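You operate a simulated robot arm through the tools that you are given. There is no shell and no other tool. Be economical: measure what you need, move in short steps, check, and stop when the job is done.

You run a simulated robot arm. Do the job below in one go: nothing can be reset, and whatever is moved stays where it is left.

JOB
Press the out button two times. Fetch the green filter and set it in the purple tote. Take the carton from the back of the camera table and put it on the top of the green-topped table. Put two of the grey-striped blocks from the top of the green-topped table on the top of the loading table. Fetch the green bar and set it on the back of the camera table. Press the desk off button three times. Any order will do. Set down upright: grey-striped block.

It is judged by the outcome, as a careful person would: the job done as asked, and still so three seconds after it is handed in. It fails if anything else is knocked over, pushed out of place, dropped, spilled or broken.

ROBOT AND FRAMES
A 7-joint arm with a vacuum gripper on a trunk, on a base that drives. Base frame: it is fixed to the floor where the robot stands at the start and does not move with it; the origin is under the middle of the robot, x ahead of it, y to its left, z up. Lengths are in m, angles in degrees, forces in N, time in s.
Its first joint turns from -166.0 to 166.0 degrees. Places, roughly: back of the camera table (54x20 cm) [-0.8, -1.04, 0.9]; desk off button [-0.9, 7.4, 1.1]; green bar (8x3x3 cm) [2.3, -1.2, 0.9]; green filter [-0.5, -1, 1]; grey-striped block (7x3x4 cm) [0.3, -2.9, 0.9]; out button [0.6, 0, 0.9]; purple tote (40x30x18 cm) [-0.3, 1, 0.9]; top of the green-topped table [0.3, -2.9, 0.9]; top of the loading table [2.4, -1.5, 0.9]. Payload 1.06 kg.
Tool frame: the origin (TCP) lies in the middle of the cups' lips, and z points out of the cups. The gripper has 1 cup of 0.024 m across, covering 0.024 by 0.024 m (tool x, y); the bellows give 0.008 m. With the vacuum on, a cup seals on a smooth face that it is pressed against (1 to 4 N); it does not hold porous or soft things. The pull reaches 23 N.
Orientation is that of the tool frame in the base frame, as a unit quaternion [w, x, y, z]. With the cups facing straight down, the tool's x points along the base's -x, its y along +y and its z along -z.

CONTROLS
- The arm moves only by the tool step_arm. Its argument "series" is a list of rows, each a list of 3 entries, a list of its own where there are three numbers: the turn, a rotation vector about the base's x, y, z in degrees, then the shift along the base's x, y, z in mm, then the vacuum: 1 switches it on, 0 off. In form: [[[ax, ay, az], [tx, ty, tz], suction], ...]. A call has 1 to 10 rows; each row is the pose to reach, as a shift and turn from the pose commanded when the call began. Rows are played at 5 a second. More than 0.05 m and 8.6 degrees between two rows, or a gripper value outside its range, and nothing of the call is played. Where a pose cannot be reached the arm comes as near as it can. A force on the tool above 40 N (or 10 N above the force at the start of the call, whichever is more), or a blocked arm, ends the call early, and 0.2 s more pass. The pull builds up within a second once a cup has sealed. Time passes only in rows, and 0.2 s behind the last, so rows that repeat a pose give it time. The reply holds the time, the measured pose of the TCP, the force on the tool along the base axes and the pull of the vacuum, in the units named above and with some noise, with the torque about the TCP (base axes, N m) and any sound that the robot's microphone picked up, and new pictures: "pictures" is both (left out), scene, wrist or none.
- Cameras (640 x 400 px; columns grow to the right, rows downward): "scene" is now at [0.1507, 0.185, 1.4446]; the picture's right is [-0.44, -0.90, 0.00], its down [-0.84, 0.41, -0.36] and it looks along [0.33, -0.16, -0.93] (base axes); focal length 214 px, centre (320, 200). "wrist" rides on the gripper at [0.078, 0.019, -0.096] in the tool frame; the picture's right is [-0.24, 0.97, 0.00], its down [-0.71, -0.17, -0.68] and it looks along [-0.67, -0.16, 0.73] (tool axes); focal length 243 px, centre (320, 200). There is no depth. A picture from a camera that has moved, and an enlarged one, comes with that camera's place and axes in the base frame and with its lens.
- roll_base(legs): drives the robot by 1 to 6 legs, each [ahead, left, turn to the left] in m, m and degrees, along the robot's own axes; the way and the turn of a leg run together, so that a leg with both is an arc; at most 1.5 m and 180 degrees a leg. The arm and the cameras ride along, it lands a little off, and it stops where it bumps. It gives what a move gives, and a new picture of the scene camera.
- aim_head(pan, tilt): turns the head with the scene camera to pan (to the left, within 120 degrees either way) and tilt (down, from -29 to 69), counted from straight ahead of the robot. It gives what a move gives, and a new picture of the scene camera.
- close_up(camera, box): a new picture of the part [left, top, right, bottom] of that camera's present view, enlarged. No time passes.
- sign_off(): hands the job in; it is judged then, once.

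Go step by step. Nothing tells you exact positions but the pictures and the camera data: compare them with the known pose of the tool, close in by small moves and look again before you grip or let go. The budget is 186 turns and 260 pictures, counting those below and the enlarged ones. Unless the task says otherwise, let go and move clear before handing in, and close with one line.

The tools are called after "Request:" as name(argument=value, ...) on one line, values as JSON. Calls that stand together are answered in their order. step_arm: Moves the arm, as the interface text tells. Its arguments: {"type":"object","properties":{"series":{"type":"array","items":{"type":"array"}},"pictures":{"type":"string","enum":["both","scene","wrist","none"]}},"required":["series"]} The other tools are called the same way: roll_base (legs) drives the base; aim_head (pan, tilt) turns the head that bears the scene camera; close_up (camera, box) takes an enlarged picture of a part of a camera's view; sign_off () hands the job in.

At the start:

```text
time_s: 0.0
tool_pos: [0.0153, -0.4894, 1.2182]
tool_rot: [0.0, 0.0, 1.0, 0.0]
wrist_force: [-0.2, 0.7, 0.3]
ft_torque: [0.02, -0.02, 0.02]
pull: 0.1
robot x, y, heading: [-0.0015, -0.0025, 0.0]
head pan, tilt: [-25.8, 68.8]
```

scene: 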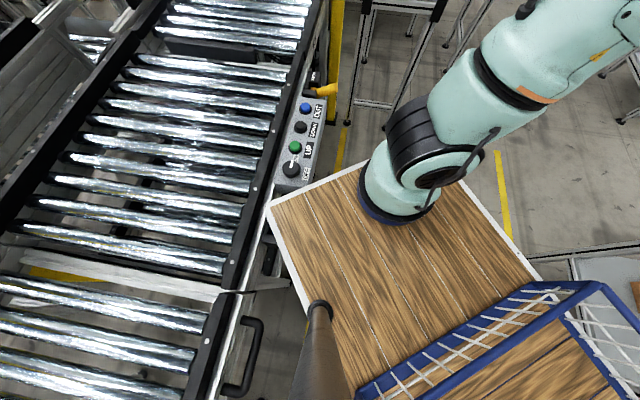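
wrist: 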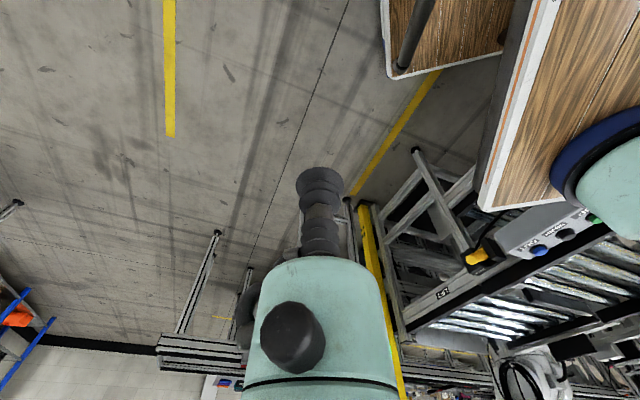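

I see a roller conveyor with a button panel (OUT at the top, blue) ahead of me. I'll look at the panel enlarged and look around first.

Request:
close_up(camera="scene", box=[260, 80, 360, 200])

Request:
aim_head(pan=-110, tilt=35)

```text
3.33 times, centred on (310, 140) of scene
camera zoom: at [0.1507, 0.185, 1.4446], right [-0.44, -0.9, 0.0], down [-0.84, 0.41, -0.36], along [0.33, -0.16, -0.93], focal length 715 px, centre (353, 400)
```

zoom: 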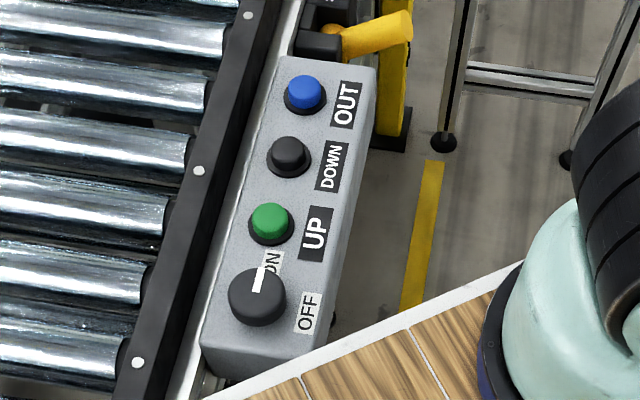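

```text
time_s: 1.6
tool_pos: [0.015, -0.4898, 1.2172]
tool_rot: [0.0, 0.001, 1.0, 0.001]
wrist_force: [-0.8, 0.9, 0.5]
ft_torque: [-0.02, -0.02, -0.01]
pull: 0.1
robot x, y, heading: [-0.0029, -0.0045, -0.1]
head pan, tilt: [-110.0, 35.0]
camera scene: at [0.0703, 0.1266, 1.4883], right [-0.94, 0.34, 0.0], down [0.2, 0.54, -0.82], along [-0.28, -0.77, -0.57], focal length 214 px, centre (320, 200)
```

scene: 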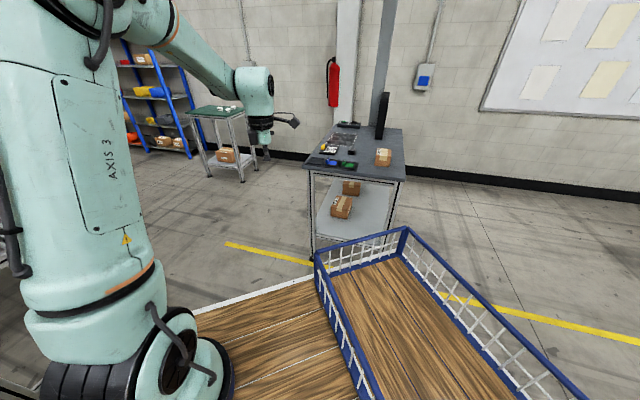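

The arm is swung to the right; the OUT button is about (0.62, 0). I'll swing the tool round towards the panel at safe height.

Request:
step_arm(series=[[[0, 0, 0], [46, -7, 0], 0], [[0, 0, 0], [95, -9, 0], 0], [[0, 0, 0], [142, -5, 0], 0], [[0, 0, 0], [190, 8, 0], 0], [[0, 0, 0], [236, 26, 0], 0], [[0, 0, 0], [280, 48, 0], 0], [[0, 0, 0], [320, 76, 0], 0], [[0, 0, 0], [356, 107, 0], 0], [[0, 0, 0], [390, 142, 0], 0], [[0, 0, 0], [424, 177, 0], 0]], pictures="none")

Request:
step_arm(series=[[[0, 0, 0], [24, 40, 0], 0], [[0, 0, 0], [45, 83, -10], 0], [[0, 0, 0], [62, 127, -20], 0], [[0, 0, 0], [78, 172, -30], 0], [[0, 0, 0], [90, 217, -40], 0], [[0, 0, 0], [100, 262, -50], 0], [[0, 0, 0], [105, 307, -60], 0], [[0, 0, 0], [105, 307, -60], 0]], pictures="wrist")

Request:
aim_head(pan=0, tilt=55)

```text
time_s: 3.8
tool_pos: [0.4382, -0.3098, 1.2162]
tool_rot: [0.0, 0.001, 1.0, 0.0]
wrist_force: [0.3, 0.1, 1.0]
ft_torque: [-0.01, 0.01, -0.02]
pull: 0.0
robot x, y, heading: [-0.0038, -0.0008, -0.0]
head pan, tilt: [-110.0, 35.0]
```

```text
time_s: 5.6
tool_pos: [0.5445, -0.0039, 1.1583]
tool_rot: [0.001, 0.0, 1.0, -0.001]
wrist_force: [-1.2, 0.3, -0.9]
ft_torque: [0.01, 0.0, -0.03]
pull: 0.1
robot x, y, heading: [-0.0009, -0.0032, -0.2]
head pan, tilt: [-110.0, 35.0]
camera wrist: at [0.4657, 0.0144, 1.2549], right [0.24, 0.97, 0.0], down [0.71, -0.17, 0.68], along [0.67, -0.16, -0.73], focal length 243 px, centre (320, 200)
```

wrist: 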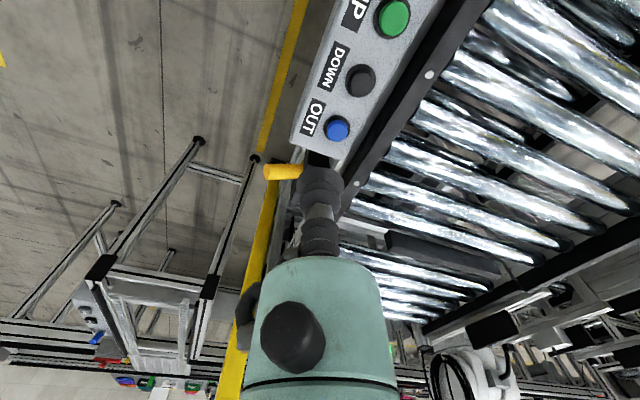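

```text
time_s: 7.5
tool_pos: [0.5432, -0.0041, 1.1577]
tool_rot: [0.0, 0.0, 1.0, 0.0]
wrist_force: [-1.2, -0.6, -0.5]
ft_torque: [-0.01, 0.01, -0.02]
pull: 0.0
robot x, y, heading: [-0.0021, 0.0019, -0.0]
head pan, tilt: [0.0, 55.0]
camera scene: at [0.1725, 0.2094, 1.46], right [0.0, -1.0, 0.0], down [-0.82, 0.0, -0.57], along [0.57, 0.0, -0.82], focal length 214 px, centre (320, 200)
```

scene: 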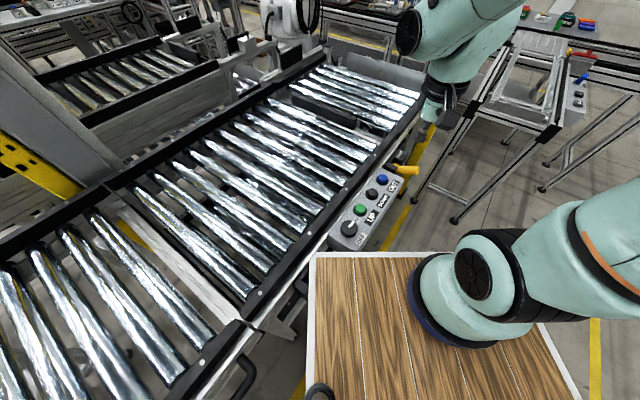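

OUT button triangulates to about (0.640, -0.003, 0.915). Moving above it, then looking again.

Request:
step_arm(series=[[[0, 0, 0], [40, 0, -25], 0], [[0, 0, 0], [75, 0, -60], 0], [[0, 0, 0], [96, 2, -105], 0], [[0, 0, 0], [96, 2, -150], 0], [[0, 0, 0], [96, 2, -190], 0], [[0, 0, 0], [96, 2, -190], 0]], pictures="both")

Request:
close_up(camera="scene", box=[330, 130, 450, 230])

```text
time_s: 8.9
tool_pos: [0.6407, -0.0012, 0.9644]
tool_rot: [0.0, 0.0, 1.0, 0.0]
wrist_force: [0.6, -0.1, 0.3]
ft_torque: [0.02, -0.01, -0.04]
pull: 0.0
robot x, y, heading: [-0.0014, -0.0021, 0.1]
head pan, tilt: [0.0, 55.0]
camera scene: at [0.1724, 0.2095, 1.46], right [0.0, -1.0, 0.0], down [-0.82, 0.0, -0.57], along [0.57, 0.0, -0.82], focal length 214 px, centre (320, 200)
camera wrist: at [0.5615, 0.0173, 1.0599], right [0.24, 0.97, 0.0], down [0.71, -0.17, 0.69], along [0.67, -0.16, -0.73], focal length 243 px, centre (320, 200)
```

scene: 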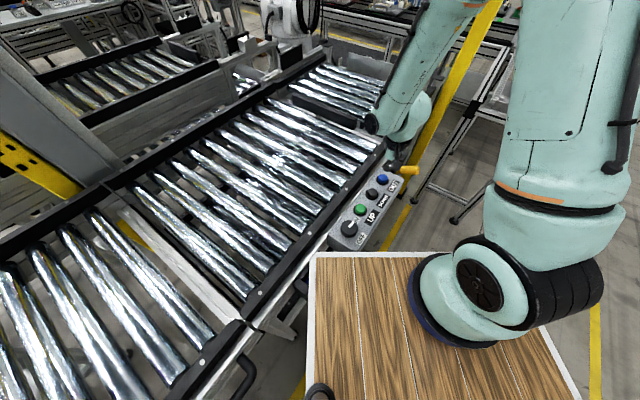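
wrist: 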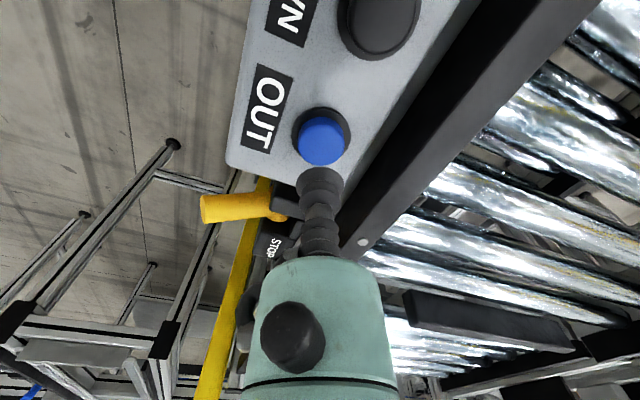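

```text
4.00 times, centred on (390, 180) of scene
camera zoom: at [0.1724, 0.2095, 1.46], right [0.0, -1.0, 0.0], down [-0.82, 0.0, -0.57], along [0.57, 0.0, -0.82], focal length 858 px, centre (40, 280)
```

zoom: 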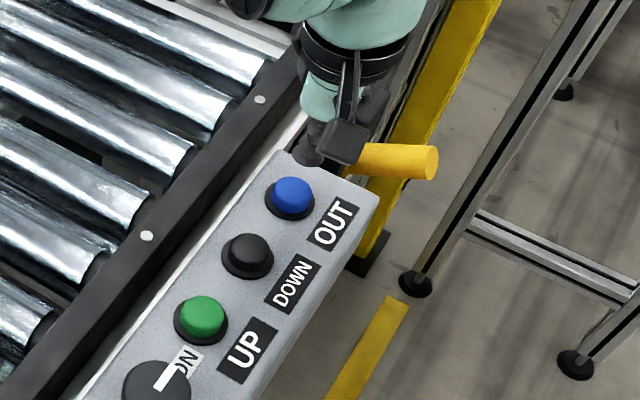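

Aligned over the button. Descending gently and feeling for contact/sound.

Request:
step_arm(series=[[[0, 0, 0], [2, 0, -20], 0], [[0, 0, 0], [2, 0, -40], 0], [[0, 0, 0], [2, 0, -44], 0], [[0, 0, 0], [2, 0, -48], 0], [[0, 0, 0], [2, 0, -50], 0]], pictures="wrist")

```text
time_s: 10.1
tool_pos: [0.6418, -0.0037, 0.9163]
tool_rot: [-0.001, 0.0, 1.0, 0.0]
wrist_force: [-0.4, 0.6, -0.1]
ft_torque: [-0.01, -0.03, -0.03]
pull: 0.2
robot x, y, heading: [-0.0022, 0.0004, -0.1]
head pan, tilt: [0.0, 55.0]
camera wrist: at [0.5637, 0.0143, 1.0134], right [0.24, 0.97, 0.0], down [0.71, -0.17, 0.68], along [0.67, -0.16, -0.73], focal length 243 px, centre (320, 200)
```

wrist: 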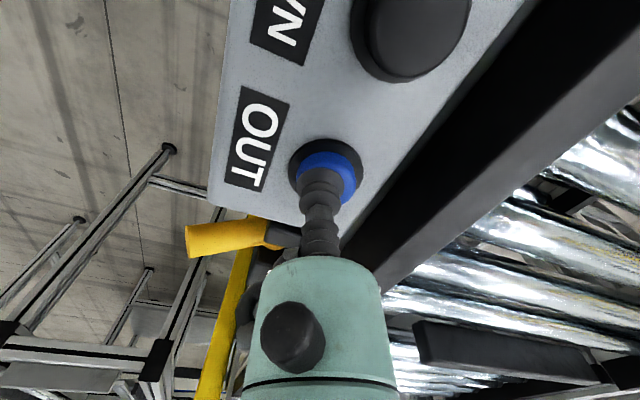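

Nearly centred; shift +4 mm y and press slowly.

Request:
step_arm(series=[[[0, 0, 0], [0, 4, 0], 0], [[0, 0, 0], [0, 4, -3], 0], [[0, 0, 0], [0, 4, -6], 0], [[0, 0, 0], [0, 4, -9], 0], [[0, 0, 0], [0, 4, -9], 0]], pictures="none")

```text
time_s: 11.3
tool_pos: [0.6423, 0.0, 0.9077]
tool_rot: [0.001, -0.001, 1.0, 0.0]
wrist_force: [0.6, 0.0, 4.1]
ft_torque: [-0.05, 0.01, -0.04]
pull: 0.0
robot x, y, heading: [0.0002, -0.0004, -0.2]
head pan, tilt: [0.0, 55.0]
heard: click
```

A click at about 4 N: first press. Release fully and press the second time.

Request:
step_arm(series=[[[0, 0, 0], [0, 0, 5], 0], [[0, 0, 0], [0, 0, 15], 0], [[0, 0, 0], [0, 0, 25], 0], [[0, 0, 0], [0, 0, 25], 0]], pictures="none")

Request:
step_arm(series=[[[0, 0, 0], [0, 0, -10], 0], [[0, 0, 0], [0, 0, -16], 0], [[0, 0, 0], [0, 0, -19], 0], [[0, 0, 0], [0, 0, -22], 0], [[0, 0, 0], [0, 0, -25], 0], [[0, 0, 0], [0, 0, -25], 0]], pictures="none")

Request:
step_arm(series=[[[0, 0, 0], [0, 0, 10], 0], [[0, 0, 0], [0, 0, 40], 0], [[0, 0, 0], [0, 0, 85], 0], [[0, 0, 0], [0, 0, 130], 0], [[0, 0, 0], [0, 0, 180], 0], [[0, 0, 0], [0, 0, 230], 0]], pictures="scene")

```text
time_s: 12.3
tool_pos: [0.6436, 0.0003, 0.9345]
tool_rot: [0.0, 0.0, 1.0, 0.0]
wrist_force: [-0.3, 0.3, 0.7]
ft_torque: [0.02, -0.02, -0.01]
pull: 0.0
robot x, y, heading: [-0.0045, 0.001, -0.1]
head pan, tilt: [0.0, 55.0]
```

```text
time_s: 13.7
tool_pos: [0.6419, 0.0006, 0.9097]
tool_rot: [0.0, 0.0, 1.0, 0.001]
wrist_force: [-1.9, -0.2, 3.4]
ft_torque: [0.0, 0.0, 0.0]
pull: 0.1
robot x, y, heading: [-0.0028, 0.0021, -0.1]
head pan, tilt: [0.0, 55.0]
heard: click
```

```text
time_s: 15.1
tool_pos: [0.6413, -0.0009, 1.1411]
tool_rot: [-0.001, 0.0, 1.0, 0.0]
wrist_force: [0.4, 0.8, -0.1]
ft_torque: [0.0, 0.03, 0.0]
pull: 0.1
robot x, y, heading: [-0.0018, 0.0007, 0.0]
head pan, tilt: [0.0, 55.0]
camera scene: at [0.173, 0.2097, 1.46], right [0.0, -1.0, 0.0], down [-0.82, 0.0, -0.57], along [0.57, 0.0, -0.82], focal length 214 px, centre (320, 200)
```

scene: 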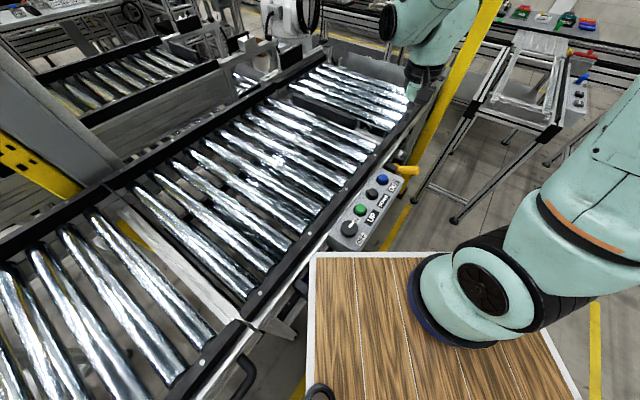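

OUT is pressed twice. Now I'll swing the arm back to the right and study the camera table.

Request:
step_arm(series=[[[0, 0, 0], [-20, -45, 15], 0], [[0, 0, 0], [-40, -90, 30], 0], [[0, 0, 0], [-62, -134, 45], 0], [[0, 0, 0], [-88, -176, 60], 0], [[0, 0, 0], [-118, -216, 75], 0], [[0, 0, 0], [-150, -253, 80], 0], [[0, 0, 0], [-184, -288, 80], 0], [[0, 0, 0], [-220, -321, 80], 0], [[0, 0, 0], [-258, -352, 80], 0], [[0, 0, 0], [-298, -380, 80], 0]], pictures="none")

Request:
aim_head(pan=-119, tilt=30)

Request:
close_up(camera="scene", box=[200, 80, 420, 220])

```text
refused: row 1 steps farther than a row can; nothing moved
```

```text
time_s: 17.0
tool_pos: [0.6436, -0.0018, 1.1411]
tool_rot: [-0.001, 0.0, 1.0, 0.0]
wrist_force: [0.4, -0.1, 0.1]
ft_torque: [-0.02, -0.01, 0.02]
pull: 0.1
robot x, y, heading: [0.001, -0.0002, 0.2]
head pan, tilt: [-119.0, 30.0]
camera scene: at [0.0566, 0.1304, 1.4961], right [-0.87, 0.48, 0.0], down [0.24, 0.44, -0.87], along [-0.42, -0.76, -0.5], focal length 214 px, centre (320, 200)
```

scene: 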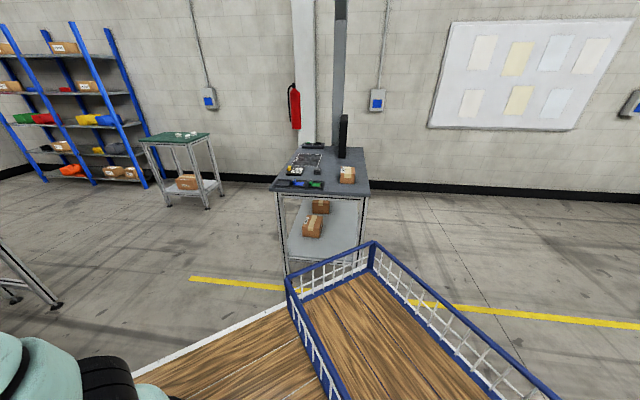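

```text
2.86 times, centred on (310, 150) of scene
camera zoom: at [0.0566, 0.1304, 1.4961], right [-0.87, 0.48, 0.0], down [0.24, 0.44, -0.87], along [-0.42, -0.76, -0.5], focal length 613 px, centre (349, 343)
```

zoom: 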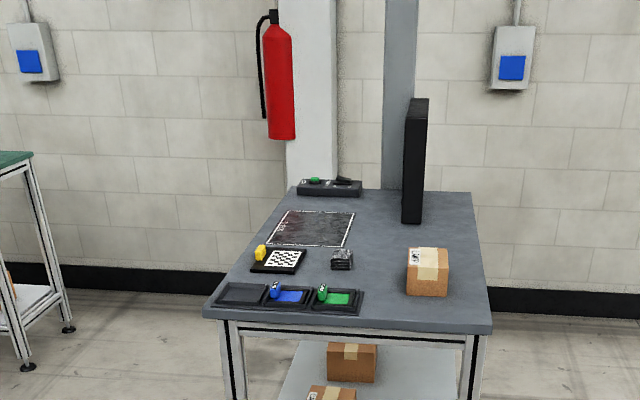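

The camera table's near short edge runs from about (-0.23,-1.01) to (-0.74,-0.71), with green filter near (-0.50,-0.93) and the carton near (-0.69,-0.88). I'll turn to face that edge with the arm ahead.

Request:
roll_base(legs=[[0, 0, -126], [0.25, 0, 0]])

Request:
aim_head(pan=0, tilt=45)

```text
time_s: 19.1
tool_pos: [0.6024, -0.1721, 1.1394]
tool_rot: [-0.001, 0.165, 0.986, 0.0]
wrist_force: [-0.4, 0.0, 0.6]
ft_torque: [-0.04, 0.0, -0.02]
pull: 0.1
robot x, y, heading: [-0.0071, 0.0383, -19.2]
head pan, tilt: [-119.0, 30.0]
stopped in leg 1: the robot was blocked; the commanded pose is now the measured one
camera scene: at [0.0915, 0.1438, 1.4961], right [-0.67, 0.74, 0.0], down [0.37, 0.33, -0.87], along [-0.64, -0.58, -0.5], focal length 214 px, centre (320, 200)
```

scene: 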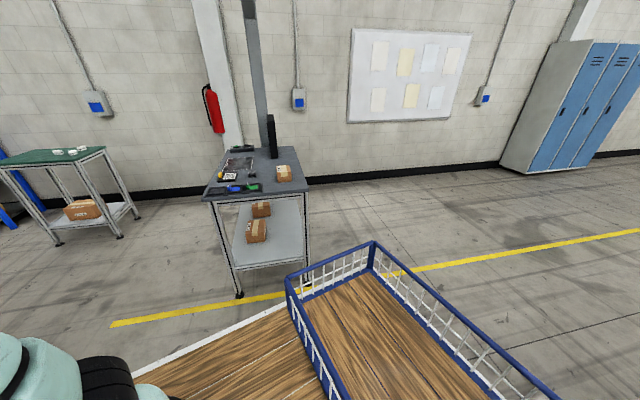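

```text
time_s: 21.1
tool_pos: [0.6018, -0.172, 1.1397]
tool_rot: [0.0, 0.165, 0.986, 0.0]
wrist_force: [-0.1, 0.8, -0.5]
ft_torque: [0.02, -0.02, 0.02]
pull: 0.0
robot x, y, heading: [-0.0058, 0.0359, -19.0]
head pan, tilt: [0.0, 45.0]
camera scene: at [0.2356, 0.1777, 1.4735], right [-0.33, -0.95, 0.0], down [-0.67, 0.23, -0.71], along [0.67, -0.23, -0.71], focal length 214 px, centre (320, 200)
```

scene: 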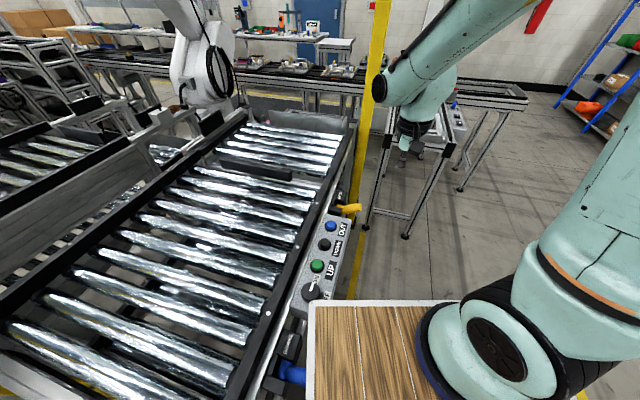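

The deck corner touched the conveyor. Backing away first, then turning.

Request:
roll_base(legs=[[-0.2, -0.1, 0], [0, 0, -107]])

```text
time_s: 27.2
tool_pos: [-0.5925, -0.5195, 1.1411]
tool_rot: [0.0, 0.886, 0.464, 0.0]
wrist_force: [1.0, -0.1, 0.5]
ft_torque: [-0.03, 0.02, 0.03]
pull: 0.1
robot x, y, heading: [-0.2222, 0.0099, -124.5]
head pan, tilt: [0.0, 45.0]
camera scene: at [-0.1564, -0.2618, 1.4735], right [-0.82, 0.57, 0.0], down [0.4, 0.58, -0.71], along [-0.4, -0.58, -0.71], focal length 214 px, centre (320, 200)
```

scene: 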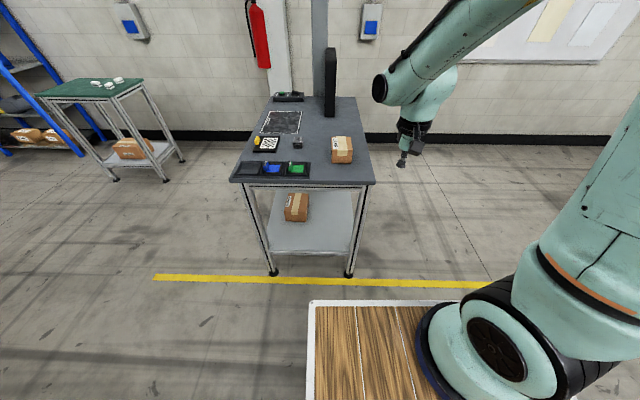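

Table now straight ahead. Moving a bit closer and left.

Request:
roll_base(legs=[[0.2, 0.12, -2]])

Request:
close_up(camera="scene", box=[240, 80, 440, 220])

```text
time_s: 29.0
tool_pos: [-0.6312, -0.7441, 1.14]
tool_rot: [0.0, 0.892, 0.452, 0.0]
wrist_force: [-0.1, -1.2, 0.6]
ft_torque: [-0.02, -0.04, -0.01]
pull: 0.1
robot x, y, heading: [-0.2485, -0.2305, -126.4]
head pan, tilt: [0.0, 45.0]
camera scene: at [-0.1873, -0.4988, 1.4735], right [-0.81, 0.59, 0.0], down [0.42, 0.57, -0.71], along [-0.42, -0.57, -0.71], focal length 214 px, centre (320, 200)
```

scene: 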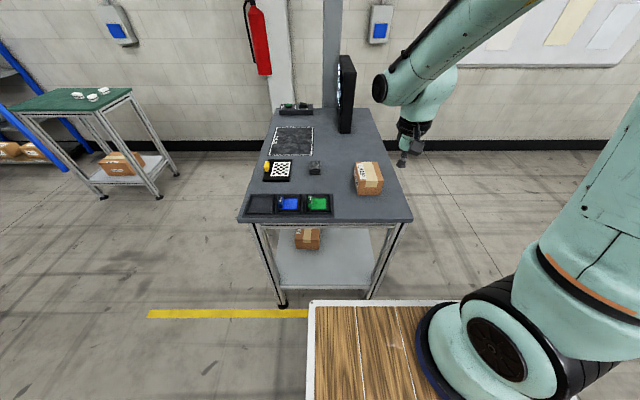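

```text
2.86 times, centred on (340, 150) of scene
camera zoom: at [-0.1873, -0.4988, 1.4735], right [-0.81, 0.59, 0.0], down [0.42, 0.57, -0.71], along [-0.42, -0.57, -0.71], focal length 613 px, centre (263, 343)
```

zoom: 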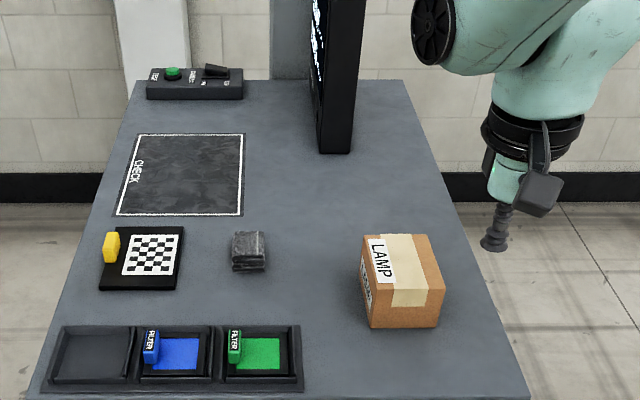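

The carton's top centre is about (-0.735,-0.909,0.96). Moving the tool above it.

Request:
step_arm(series=[[[0, 0, 0], [-25, -41, 0], 0], [[0, 0, 0], [-50, -82, -10], 0], [[0, 0, 0], [-75, -122, -20], 0], [[0, 0, 0], [-104, -161, -30], 0], [[0, 0, 0], [-104, -165, -60], 0], [[0, 0, 0], [-104, -165, -100], 0], [[0, 0, 0], [-104, -165, -100], 0]], pictures="both")

```text
time_s: 30.6
tool_pos: [-0.7337, -0.9085, 1.0353]
tool_rot: [-0.001, 0.892, 0.452, 0.001]
wrist_force: [0.0, 0.2, -0.2]
ft_torque: [-0.01, -0.01, 0.01]
pull: 0.1
robot x, y, heading: [-0.248, -0.2302, -126.4]
head pan, tilt: [0.0, 45.0]
camera scene: at [-0.1873, -0.4987, 1.4735], right [-0.81, 0.59, 0.0], down [0.42, 0.57, -0.71], along [-0.42, -0.57, -0.71], focal length 214 px, centre (320, 200)
camera wrist: at [-0.672, -0.8573, 1.1332], right [0.64, -0.77, 0.0], down [-0.56, -0.47, 0.68], along [-0.52, -0.44, -0.73], focal length 243 px, centre (320, 200)
```

scene: 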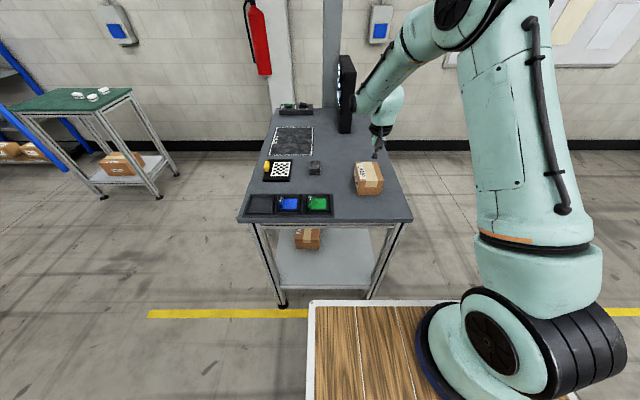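
wrist: 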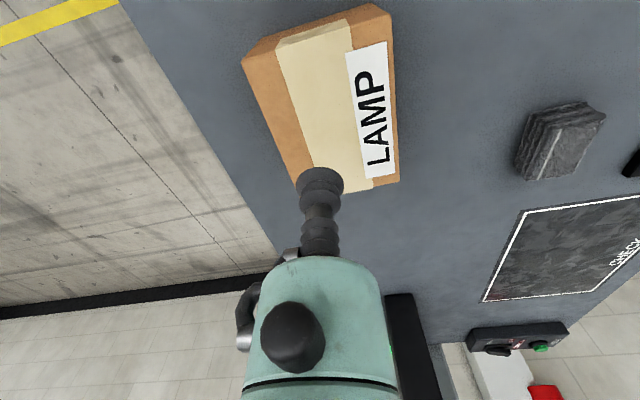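

Tool is close to the carton's centre on the tape. Small shift and descend with vacuum on.

Request:
step_arm(series=[[[0, 0, 0], [6, 5, -30], 0], [[0, 0, 0], [6, 5, -60], 1], [[0, 0, 0], [6, 5, -68], 1], [[0, 0, 0], [6, 5, -72], 1], [[0, 0, 0], [6, 5, -76], 1], [[0, 0, 0], [6, 5, -76], 1]], pictures="wrist")

```text
time_s: 32.0
tool_pos: [-0.7299, -0.9055, 0.9638]
tool_rot: [0.001, 0.892, 0.452, -0.001]
wrist_force: [1.5, -6.5, 17.8]
ft_torque: [0.05, -0.05, 0.06]
pull: 22.5
robot x, y, heading: [-0.2513, -0.2318, -126.3]
head pan, tilt: [0.0, 45.0]
camera wrist: at [-0.6681, -0.8546, 1.0604], right [0.64, -0.76, 0.0], down [-0.56, -0.47, 0.69], along [-0.52, -0.44, -0.73], focal length 243 px, centre (320, 200)
```

wrist: 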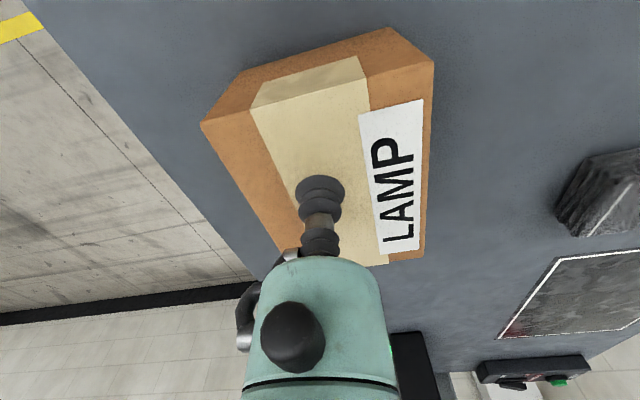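

Sealed with 22.5 pull. Lifting.

Request:
step_arm(series=[[[0, 0, 0], [0, 0, 8], 1], [[0, 0, 0], [0, 0, 20], 1], [[0, 0, 0], [0, 0, 50], 1], [[0, 0, 0], [10, 14, 95], 1], [[0, 0, 0], [25, 35, 135], 1], [[0, 0, 0], [45, 65, 170], 1], [[0, 0, 0], [65, 95, 200], 1], [[0, 0, 0], [65, 95, 200], 1]], pictures="both")

```text
refused: row 6 steps farther than a row can; nothing moved
```

Request:
step_arm(series=[[[0, 0, 0], [0, 0, 8], 1], [[0, 0, 0], [0, 0, 20], 1], [[0, 0, 0], [0, 0, 50], 1], [[0, 0, 0], [10, 14, 90], 1], [[0, 0, 0], [22, 32, 130], 1], [[0, 0, 0], [38, 54, 165], 1], [[0, 0, 0], [55, 78, 195], 1], [[0, 0, 0], [55, 78, 195], 1]], pictures="both")

```text
time_s: 33.8
tool_pos: [-0.6677, -0.8284, 1.1579]
tool_rot: [0.0, 0.892, 0.452, 0.001]
wrist_force: [-0.2, 0.0, -2.3]
ft_torque: [0.03, -0.01, 0.0]
pull: 22.8
robot x, y, heading: [-0.2501, -0.2269, -126.5]
head pan, tilt: [0.0, 45.0]
camera scene: at [-0.1874, -0.4989, 1.4734], right [-0.81, 0.59, 0.0], down [0.42, 0.57, -0.71], along [-0.42, -0.57, -0.71], focal length 214 px, centre (320, 200)
camera wrist: at [-0.6072, -0.7775, 1.2549], right [0.64, -0.77, 0.0], down [-0.56, -0.47, 0.68], along [-0.52, -0.44, -0.73], focal length 243 px, centre (320, 200)
```

scene: 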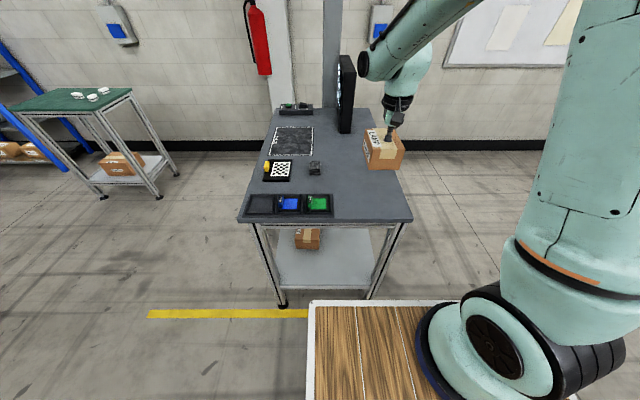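
wrist: 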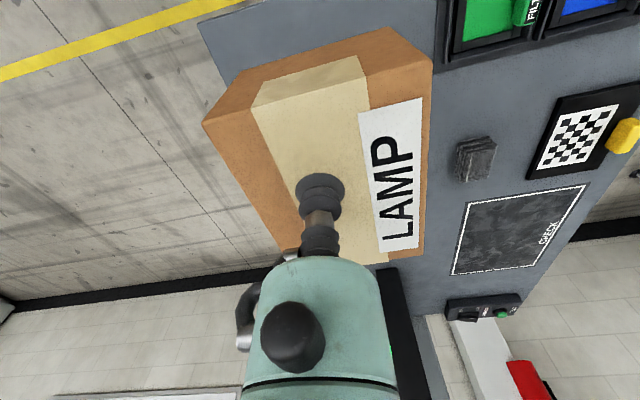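

Carton is up. Now drive left around the camera table towards the green-topped table near (0.3,-2.8).

Request:
roll_base(legs=[[0, 0.4, 0], [0, 0, 52], [0.8, 0, 0]])

```text
time_s: 42.5
tool_pos: [0.4817, -1.9566, 1.1578]
tool_rot: [0.0, 0.61, 0.792, 0.0]
wrist_force: [0.3, 0.5, -3.0]
ft_torque: [0.02, 0.02, -0.02]
pull: 23.1
robot x, y, heading: [0.278, -1.2503, -75.5]
head pan, tilt: [0.0, 45.0]
camera scene: at [0.5285, -1.3749, 1.4735], right [-0.97, -0.25, 0.0], down [-0.18, 0.68, -0.71], along [0.18, -0.68, -0.71], focal length 214 px, centre (320, 200)
```

scene: 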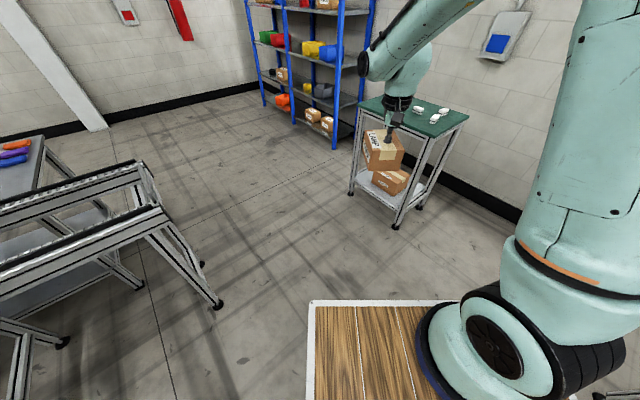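

Green-topped table: near long edge from (0.19,-2.53) to (0.635,-2.91). I'll drive to face it squarely.

Request:
roll_base(legs=[[1.05, 0.24, 0], [0, 0, -54.5]])

Request:
close_up(camera="scene", box=[200, 80, 480, 260])

```text
time_s: 50.4
tool_pos: [0.3606, -2.7857, 1.1579]
tool_rot: [0.0, 0.896, 0.444, 0.0]
wrist_force: [-0.3, -0.5, -1.5]
ft_torque: [0.06, 0.0, -0.01]
pull: 23.0
robot x, y, heading: [0.7914, -2.1935, -127.2]
head pan, tilt: [0.0, 45.0]
camera scene: at [0.8476, -2.4646, 1.4735], right [-0.8, 0.61, 0.0], down [0.43, 0.56, -0.71], along [-0.43, -0.56, -0.71], focal length 214 px, centre (320, 200)
```

scene: 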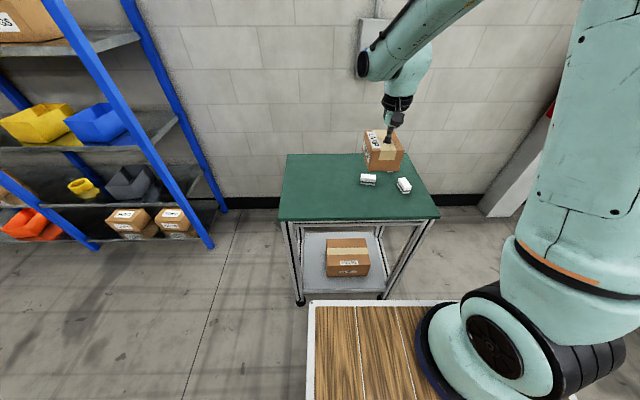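

```text
2.22 times, centred on (340, 170) of scene
camera zoom: at [0.8476, -2.4646, 1.4735], right [-0.8, 0.61, 0.0], down [0.43, 0.56, -0.71], along [-0.43, -0.56, -0.71], focal length 477 px, centre (276, 267)
```

zoom: 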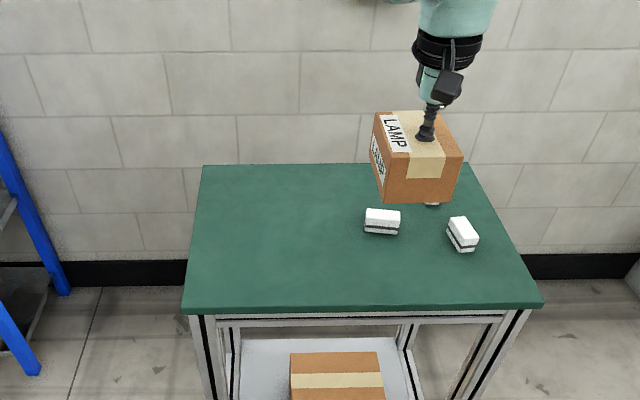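

Left-front of the green top is free. Moving the carton over (0.462,-2.983) and down near the surface.

Request:
step_arm(series=[[[0, 0, 0], [21, -40, 0], 1], [[0, 0, 0], [42, -80, 0], 1], [[0, 0, 0], [63, -120, 0], 1], [[0, 0, 0], [84, -160, 0], 1], [[0, 0, 0], [101, -197, 0], 1], [[0, 0, 0], [101, -197, -45], 1], [[0, 0, 0], [101, -197, -90], 1], [[0, 0, 0], [101, -197, -130], 1], [[0, 0, 0], [101, -197, -165], 1], [[0, 0, 0], [101, -197, -165], 1]], pictures="both")

```text
time_s: 52.6
tool_pos: [0.4637, -2.9832, 0.9936]
tool_rot: [0.0, 0.896, 0.444, 0.0]
wrist_force: [-0.6, -0.3, -2.7]
ft_torque: [0.03, -0.03, 0.02]
pull: 22.9
robot x, y, heading: [0.7922, -2.1922, -127.1]
head pan, tilt: [0.0, 45.0]
camera scene: at [0.8477, -2.4646, 1.4735], right [-0.8, 0.61, 0.0], down [0.43, 0.56, -0.71], along [-0.43, -0.56, -0.71], focal length 214 px, centre (320, 200)
camera wrist: at [0.5264, -2.9327, 1.0894], right [0.63, -0.78, 0.0], down [-0.57, -0.46, 0.68], along [-0.53, -0.43, -0.73], focal length 243 px, centre (320, 200)
```

scene: 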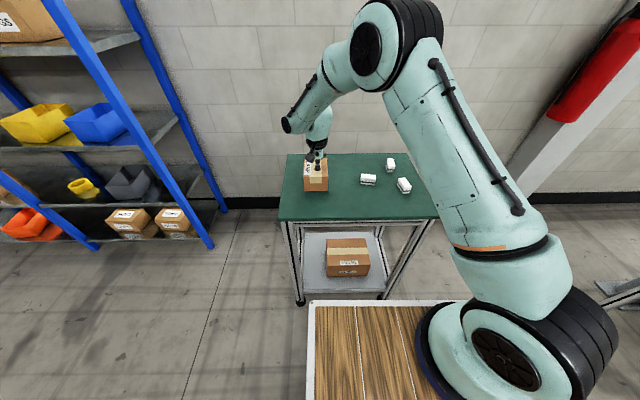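
wrist: 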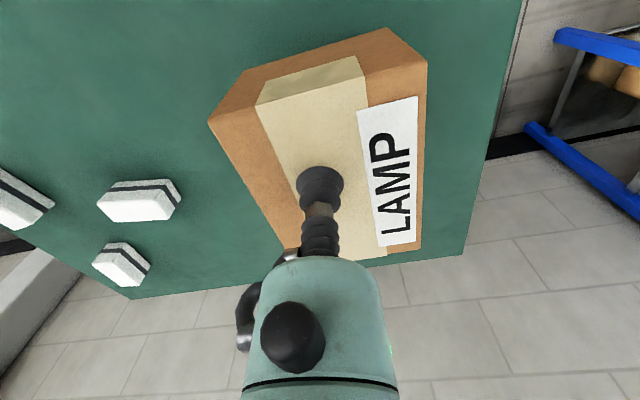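

Clear spot, well within the edges. Lowering to contact.

Request:
step_arm(series=[[[0, 0, 0], [0, 0, -15], 1], [[0, 0, 0], [0, 0, -21], 1], [[0, 0, 0], [0, 0, -25], 1], [[0, 0, 0], [0, 0, -28], 1], [[0, 0, 0], [0, 0, -28], 1]], pictures="none")

```text
time_s: 53.8
tool_pos: [0.4633, -2.9845, 0.965]
tool_rot: [0.0, 0.896, 0.444, 0.0]
wrist_force: [0.2, -0.6, -1.9]
ft_torque: [0.0, -0.04, 0.0]
pull: 22.8
robot x, y, heading: [0.7922, -2.1922, -127.4]
head pan, tilt: [0.0, 45.0]
```

Request:
step_arm(series=[[[0, 0, 0], [0, 0, -2], 1], [[0, 0, 0], [0, 0, -4], 1], [[0, 0, 0], [0, 0, -6], 1], [[0, 0, 0], [0, 0, -6], 1]], pictures="none")

```text
time_s: 54.8
tool_pos: [0.4605, -2.9817, 0.9586]
tool_rot: [0.0, 0.896, 0.444, 0.001]
wrist_force: [0.3, -0.2, -1.9]
ft_torque: [0.03, -0.02, 0.01]
pull: 23.2
robot x, y, heading: [0.7889, -2.1914, -127.3]
head pan, tilt: [0.0, 45.0]
```

Not yet touching; continue slowly.

Request:
step_arm(series=[[[0, 0, 0], [0, 0, -2], 1], [[0, 0, 0], [0, 0, -4], 1], [[0, 0, 0], [0, 0, -6], 1], [[0, 0, 0], [0, 0, -6], 1]], pictures="wrist")

```text
time_s: 55.8
tool_pos: [0.4607, -2.9825, 0.953]
tool_rot: [0.0, 0.896, 0.444, 0.001]
wrist_force: [0.0, -1.0, -2.2]
ft_torque: [0.03, -0.01, 0.0]
pull: 23.0
robot x, y, heading: [0.7928, -2.1906, -127.1]
head pan, tilt: [0.0, 45.0]
camera wrist: at [0.5231, -2.9324, 1.0496], right [0.63, -0.78, 0.0], down [-0.57, -0.46, 0.68], along [-0.53, -0.43, -0.73], focal length 243 px, centre (320, 200)
```

wrist: 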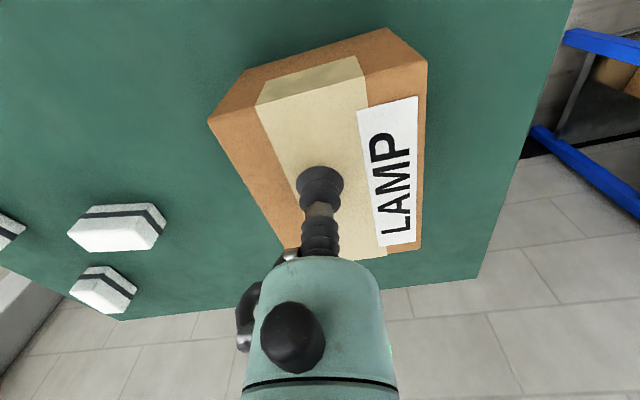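

Request:
step_arm(series=[[[0, 0, 0], [0, 0, -2], 1], [[0, 0, 0], [0, 0, -4], 1], [[0, 0, 0], [0, 0, -6], 1], [[0, 0, 0], [0, 0, -8], 1], [[0, 0, 0], [0, 0, -8], 1]], pictures="none")

```text
time_s: 57.0
tool_pos: [0.4609, -2.9834, 0.945]
tool_rot: [0.001, 0.896, 0.444, -0.001]
wrist_force: [-5.1, 2.7, 14.8]
ft_torque: [-0.03, -0.01, -0.02]
pull: 22.7
robot x, y, heading: [0.7864, -2.1888, -127.3]
head pan, tilt: [0.0, 45.0]
```

Contact. Release and rise.

Request:
step_arm(series=[[[0, 0, 0], [0, 0, 3], 1], [[0, 0, 0], [0, 0, 3], 0], [[0, 0, 0], [0, 0, 3], 0], [[0, 0, 0], [0, 0, 4], 0], [[0, 0, 0], [0, 0, 6], 0], [[0, 0, 0], [0, 0, 20], 0], [[0, 0, 0], [0, 0, 60], 0], [[0, 0, 0], [0, 0, 105], 0]], pictures="both")

Request:
close_up(camera="scene", box=[270, 130, 450, 230])

```text
time_s: 58.8
tool_pos: [0.4628, -2.9834, 1.051]
tool_rot: [0.0, 0.896, 0.444, 0.001]
wrist_force: [0.5, 0.9, 0.6]
ft_torque: [0.0, 0.01, -0.03]
pull: 0.1
robot x, y, heading: [0.7919, -2.1927, -127.4]
head pan, tilt: [0.0, 45.0]
camera scene: at [0.8476, -2.465, 1.4734], right [-0.8, 0.61, 0.0], down [0.43, 0.56, -0.71], along [-0.43, -0.56, -0.71], focal length 214 px, centre (320, 200)
camera wrist: at [0.5256, -2.933, 1.1473], right [0.63, -0.78, 0.0], down [-0.57, -0.46, 0.68], along [-0.53, -0.43, -0.73], focal length 243 px, centre (320, 200)
```

scene: 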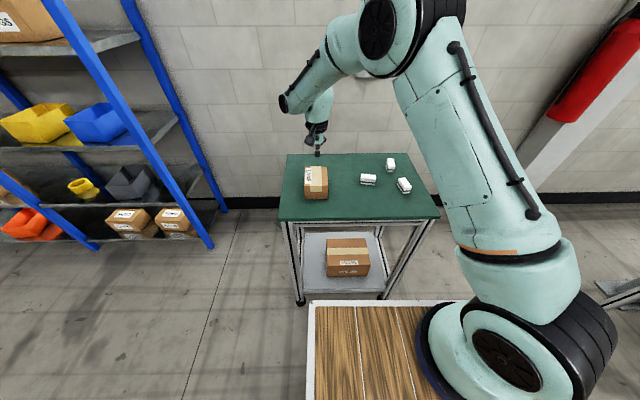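
wrist: 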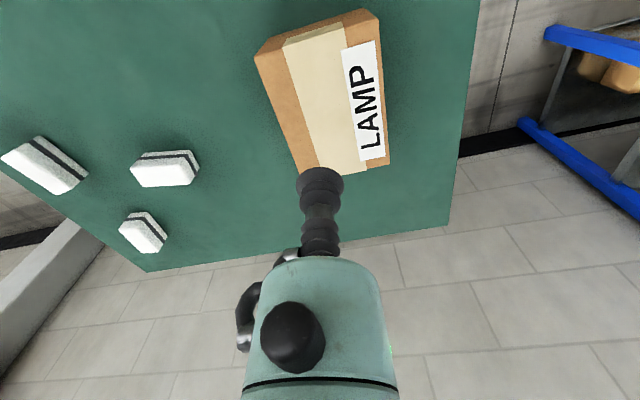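

```text
3.56 times, centred on (360, 180) of scene
camera zoom: at [0.8476, -2.465, 1.4734], right [-0.8, 0.61, 0.0], down [0.43, 0.56, -0.71], along [-0.43, -0.56, -0.71], focal length 763 px, centre (178, 271)
```

zoom: 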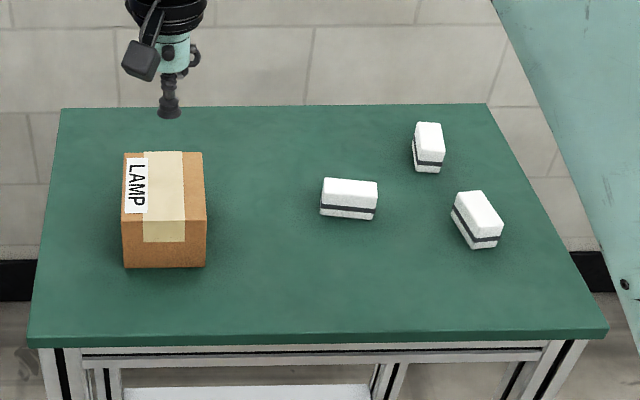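

Three striped blocks standing with grey stripe; first one at about (0.286,-2.89). Moving above it.

Request:
step_arm(series=[[[0, 0, 0], [-40, 20, 0], 0], [[0, 0, 0], [-80, 42, 0], 0], [[0, 0, 0], [-120, 63, 0], 0], [[0, 0, 0], [-160, 84, -10], 0], [[0, 0, 0], [-177, 93, -40], 0], [[0, 0, 0], [-177, 93, -60], 0], [[0, 0, 0], [-177, 93, -60], 0]], pictures="wrist")

Request:
close_up(camera="wrist", box=[220, 30, 420, 200])

```text
time_s: 60.4
tool_pos: [0.286, -2.8906, 0.9903]
tool_rot: [0.0, 0.896, 0.444, 0.001]
wrist_force: [1.4, -0.1, -0.1]
ft_torque: [-0.03, -0.01, 0.04]
pull: 0.0
robot x, y, heading: [0.7916, -2.1951, -127.6]
head pan, tilt: [0.0, 45.0]
camera wrist: at [0.3493, -2.8418, 1.0865], right [0.63, -0.78, 0.0], down [-0.57, -0.46, 0.68], along [-0.53, -0.43, -0.73], focal length 243 px, centre (320, 200)
```

wrist: 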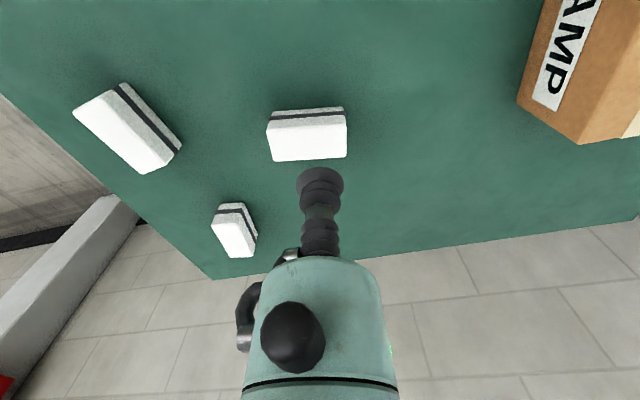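

```text
2.35 times, centred on (320, 115) of wrist
camera zoom: at [0.3493, -2.8418, 1.0865], right [0.63, -0.78, 0.0], down [-0.57, -0.46, 0.68], along [-0.53, -0.43, -0.73], focal length 571 px, centre (320, 400)
```

zoom: 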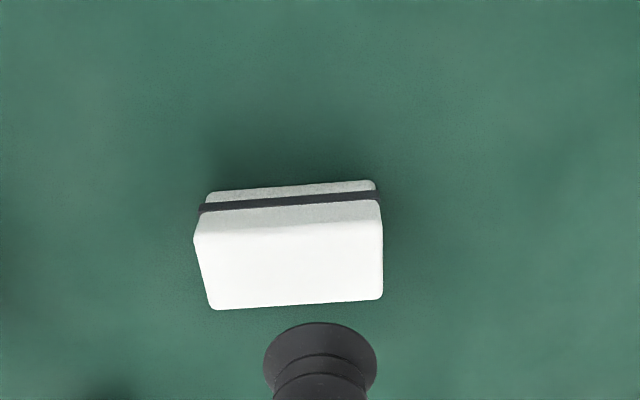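

Block top is at about z 0.90, centre (0.264,-2.898). Shift over it and approach.

Request:
step_arm(series=[[[0, 0, 0], [-22, -8, -10], 0], [[0, 0, 0], [-22, -8, -40], 0], [[0, 0, 0], [-22, -8, -70], 0], [[0, 0, 0], [-22, -8, -70], 0]], pictures="wrist")

```text
time_s: 61.4
tool_pos: [0.2648, -2.8998, 0.9201]
tool_rot: [0.0, 0.896, 0.444, 0.0]
wrist_force: [-0.6, 0.6, -0.2]
ft_torque: [0.01, 0.0, 0.03]
pull: 0.0
robot x, y, heading: [0.7873, -2.1918, -127.2]
head pan, tilt: [0.0, 45.0]
camera wrist: at [0.3269, -2.8505, 1.0162], right [0.63, -0.78, 0.0], down [-0.57, -0.46, 0.68], along [-0.53, -0.43, -0.73], focal length 243 px, centre (320, 200)
```

wrist: 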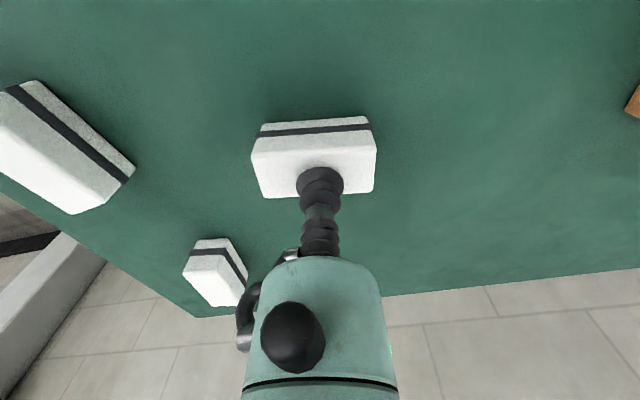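

Nearly centred. Small correction and descend with vacuum.

Request:
step_arm(series=[[[0, 0, 0], [-4, 1, -8], 1], [[0, 0, 0], [-4, 1, -14], 1], [[0, 0, 0], [-4, 1, -17], 1], [[0, 0, 0], [-4, 1, -20], 1], [[0, 0, 0], [-4, 1, -20], 1]], pictures="none")

```text
time_s: 62.3
tool_pos: [0.2587, -2.8994, 0.908]
tool_rot: [0.003, 0.896, 0.444, -0.003]
wrist_force: [1.5, 0.0, 13.6]
ft_torque: [0.08, -0.01, -0.02]
pull: 23.3
robot x, y, heading: [0.7895, -2.1942, -127.3]
head pan, tilt: [0.0, 45.0]
stopped in row 4: the force on the tool passed its limit at 45 N (the readings are from after the stop); the commanded pose is now the measured one
```

Sealed. Lift gently.

Request:
step_arm(series=[[[0, 0, 0], [0, 0, 5], 1], [[0, 0, 0], [0, 0, 15], 1], [[0, 0, 0], [0, 0, 50], 1], [[0, 0, 0], [0, 0, 95], 1], [[0, 0, 0], [0, 0, 140], 1], [[0, 0, 0], [20, 25, 170], 1], [[0, 0, 0], [40, 52, 200], 1], [[0, 0, 0], [62, 85, 225], 1], [[0, 0, 0], [62, 85, 225], 1]], pictures="both")

```text
time_s: 64.3
tool_pos: [0.3196, -2.8092, 1.1303]
tool_rot: [0.001, 0.896, 0.444, -0.002]
wrist_force: [1.3, -0.1, -1.2]
ft_torque: [0.03, -0.02, -0.01]
pull: 22.7
robot x, y, heading: [0.7924, -2.1926, -127.3]
head pan, tilt: [0.0, 45.0]
camera scene: at [0.8477, -2.4648, 1.4734], right [-0.8, 0.61, 0.0], down [0.43, 0.56, -0.71], along [-0.43, -0.56, -0.71], focal length 214 px, centre (320, 200)
camera wrist: at [0.3828, -2.759, 1.2273], right [0.63, -0.78, 0.0], down [-0.56, -0.46, 0.69], along [-0.53, -0.44, -0.73], focal length 243 px, centre (320, 200)
```

scene: 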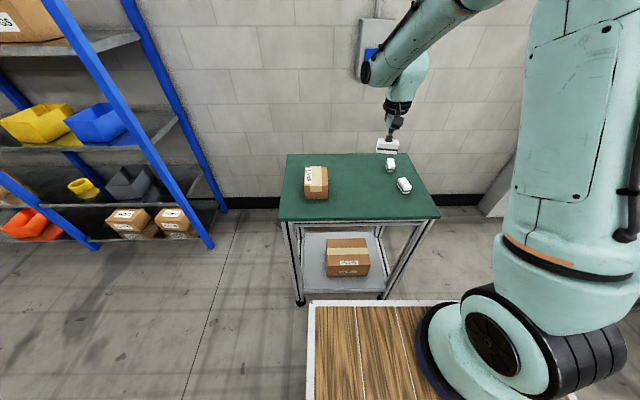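
wrist: 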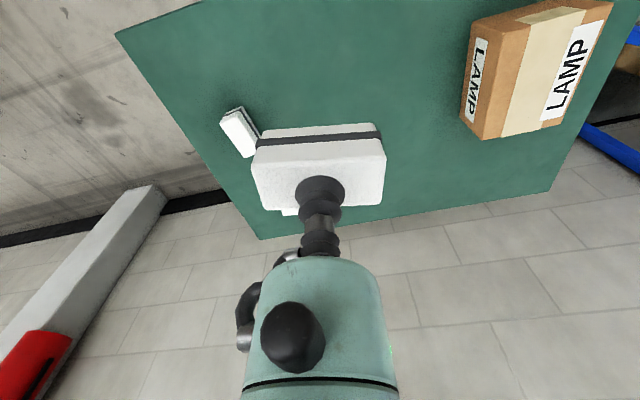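

Block in hand, still upright. Turning left toward the loading table.

Request:
roll_base(legs=[[0.0, 0, 127]])

Request:
aim_head(pan=25, tilt=25)

```text
time_s: 70.2
tool_pos: [1.5644, -2.1386, 1.1321]
tool_rot: [0.004, -0.036, 0.999, 0.0]
wrist_force: [-0.3, -0.4, -1.0]
ft_torque: [-0.02, 0.02, 0.01]
pull: 23.0
robot x, y, heading: [0.7887, -2.194, 4.0]
head pan, tilt: [0.0, 45.0]
camera scene: at [0.9569, -1.9709, 1.4735], right [0.07, -1.0, 0.0], down [-0.71, -0.05, -0.71], along [0.71, 0.05, -0.71], focal length 214 px, centre (320, 200)
```

scene: 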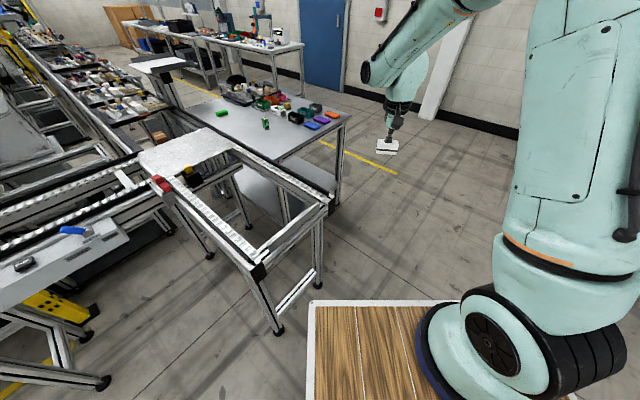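

```text
time_s: 71.1
tool_pos: [1.5646, -2.1388, 1.1325]
tool_rot: [0.003, -0.036, 0.999, 0.0]
wrist_force: [-0.2, -0.3, -0.4]
ft_torque: [0.02, 0.03, -0.01]
pull: 23.0
robot x, y, heading: [0.7893, -2.1928, 4.0]
head pan, tilt: [25.0, 25.0]
camera scene: at [0.9564, -1.9319, 1.504], right [0.48, -0.87, 0.0], down [-0.37, -0.2, -0.91], along [0.79, 0.44, -0.42], focal length 214 px, centre (320, 200)
```

scene: 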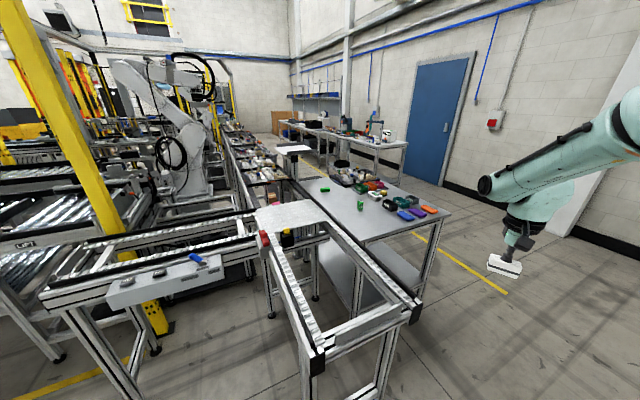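

Loading table is ahead-left, with many objects along its far right side. Enlarging to find the green bar.

Request:
close_up(camera="scene", box=[250, 140, 470, 270])

```text
2.91 times, centred on (360, 205) of scene
camera zoom: at [0.9564, -1.9319, 1.504], right [0.48, -0.87, 0.0], down [-0.37, -0.2, -0.91], along [0.79, 0.44, -0.42], focal length 624 px, centre (204, 186)
```

zoom: 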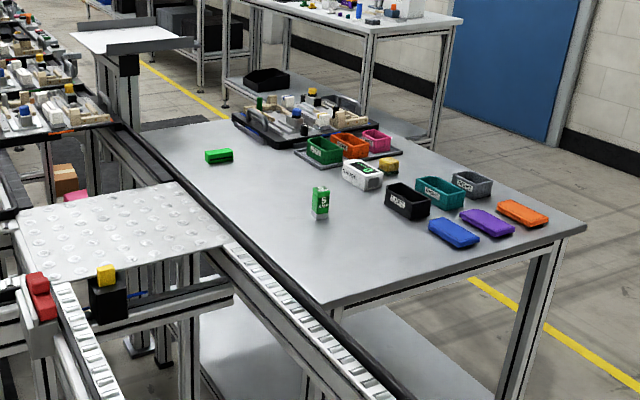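

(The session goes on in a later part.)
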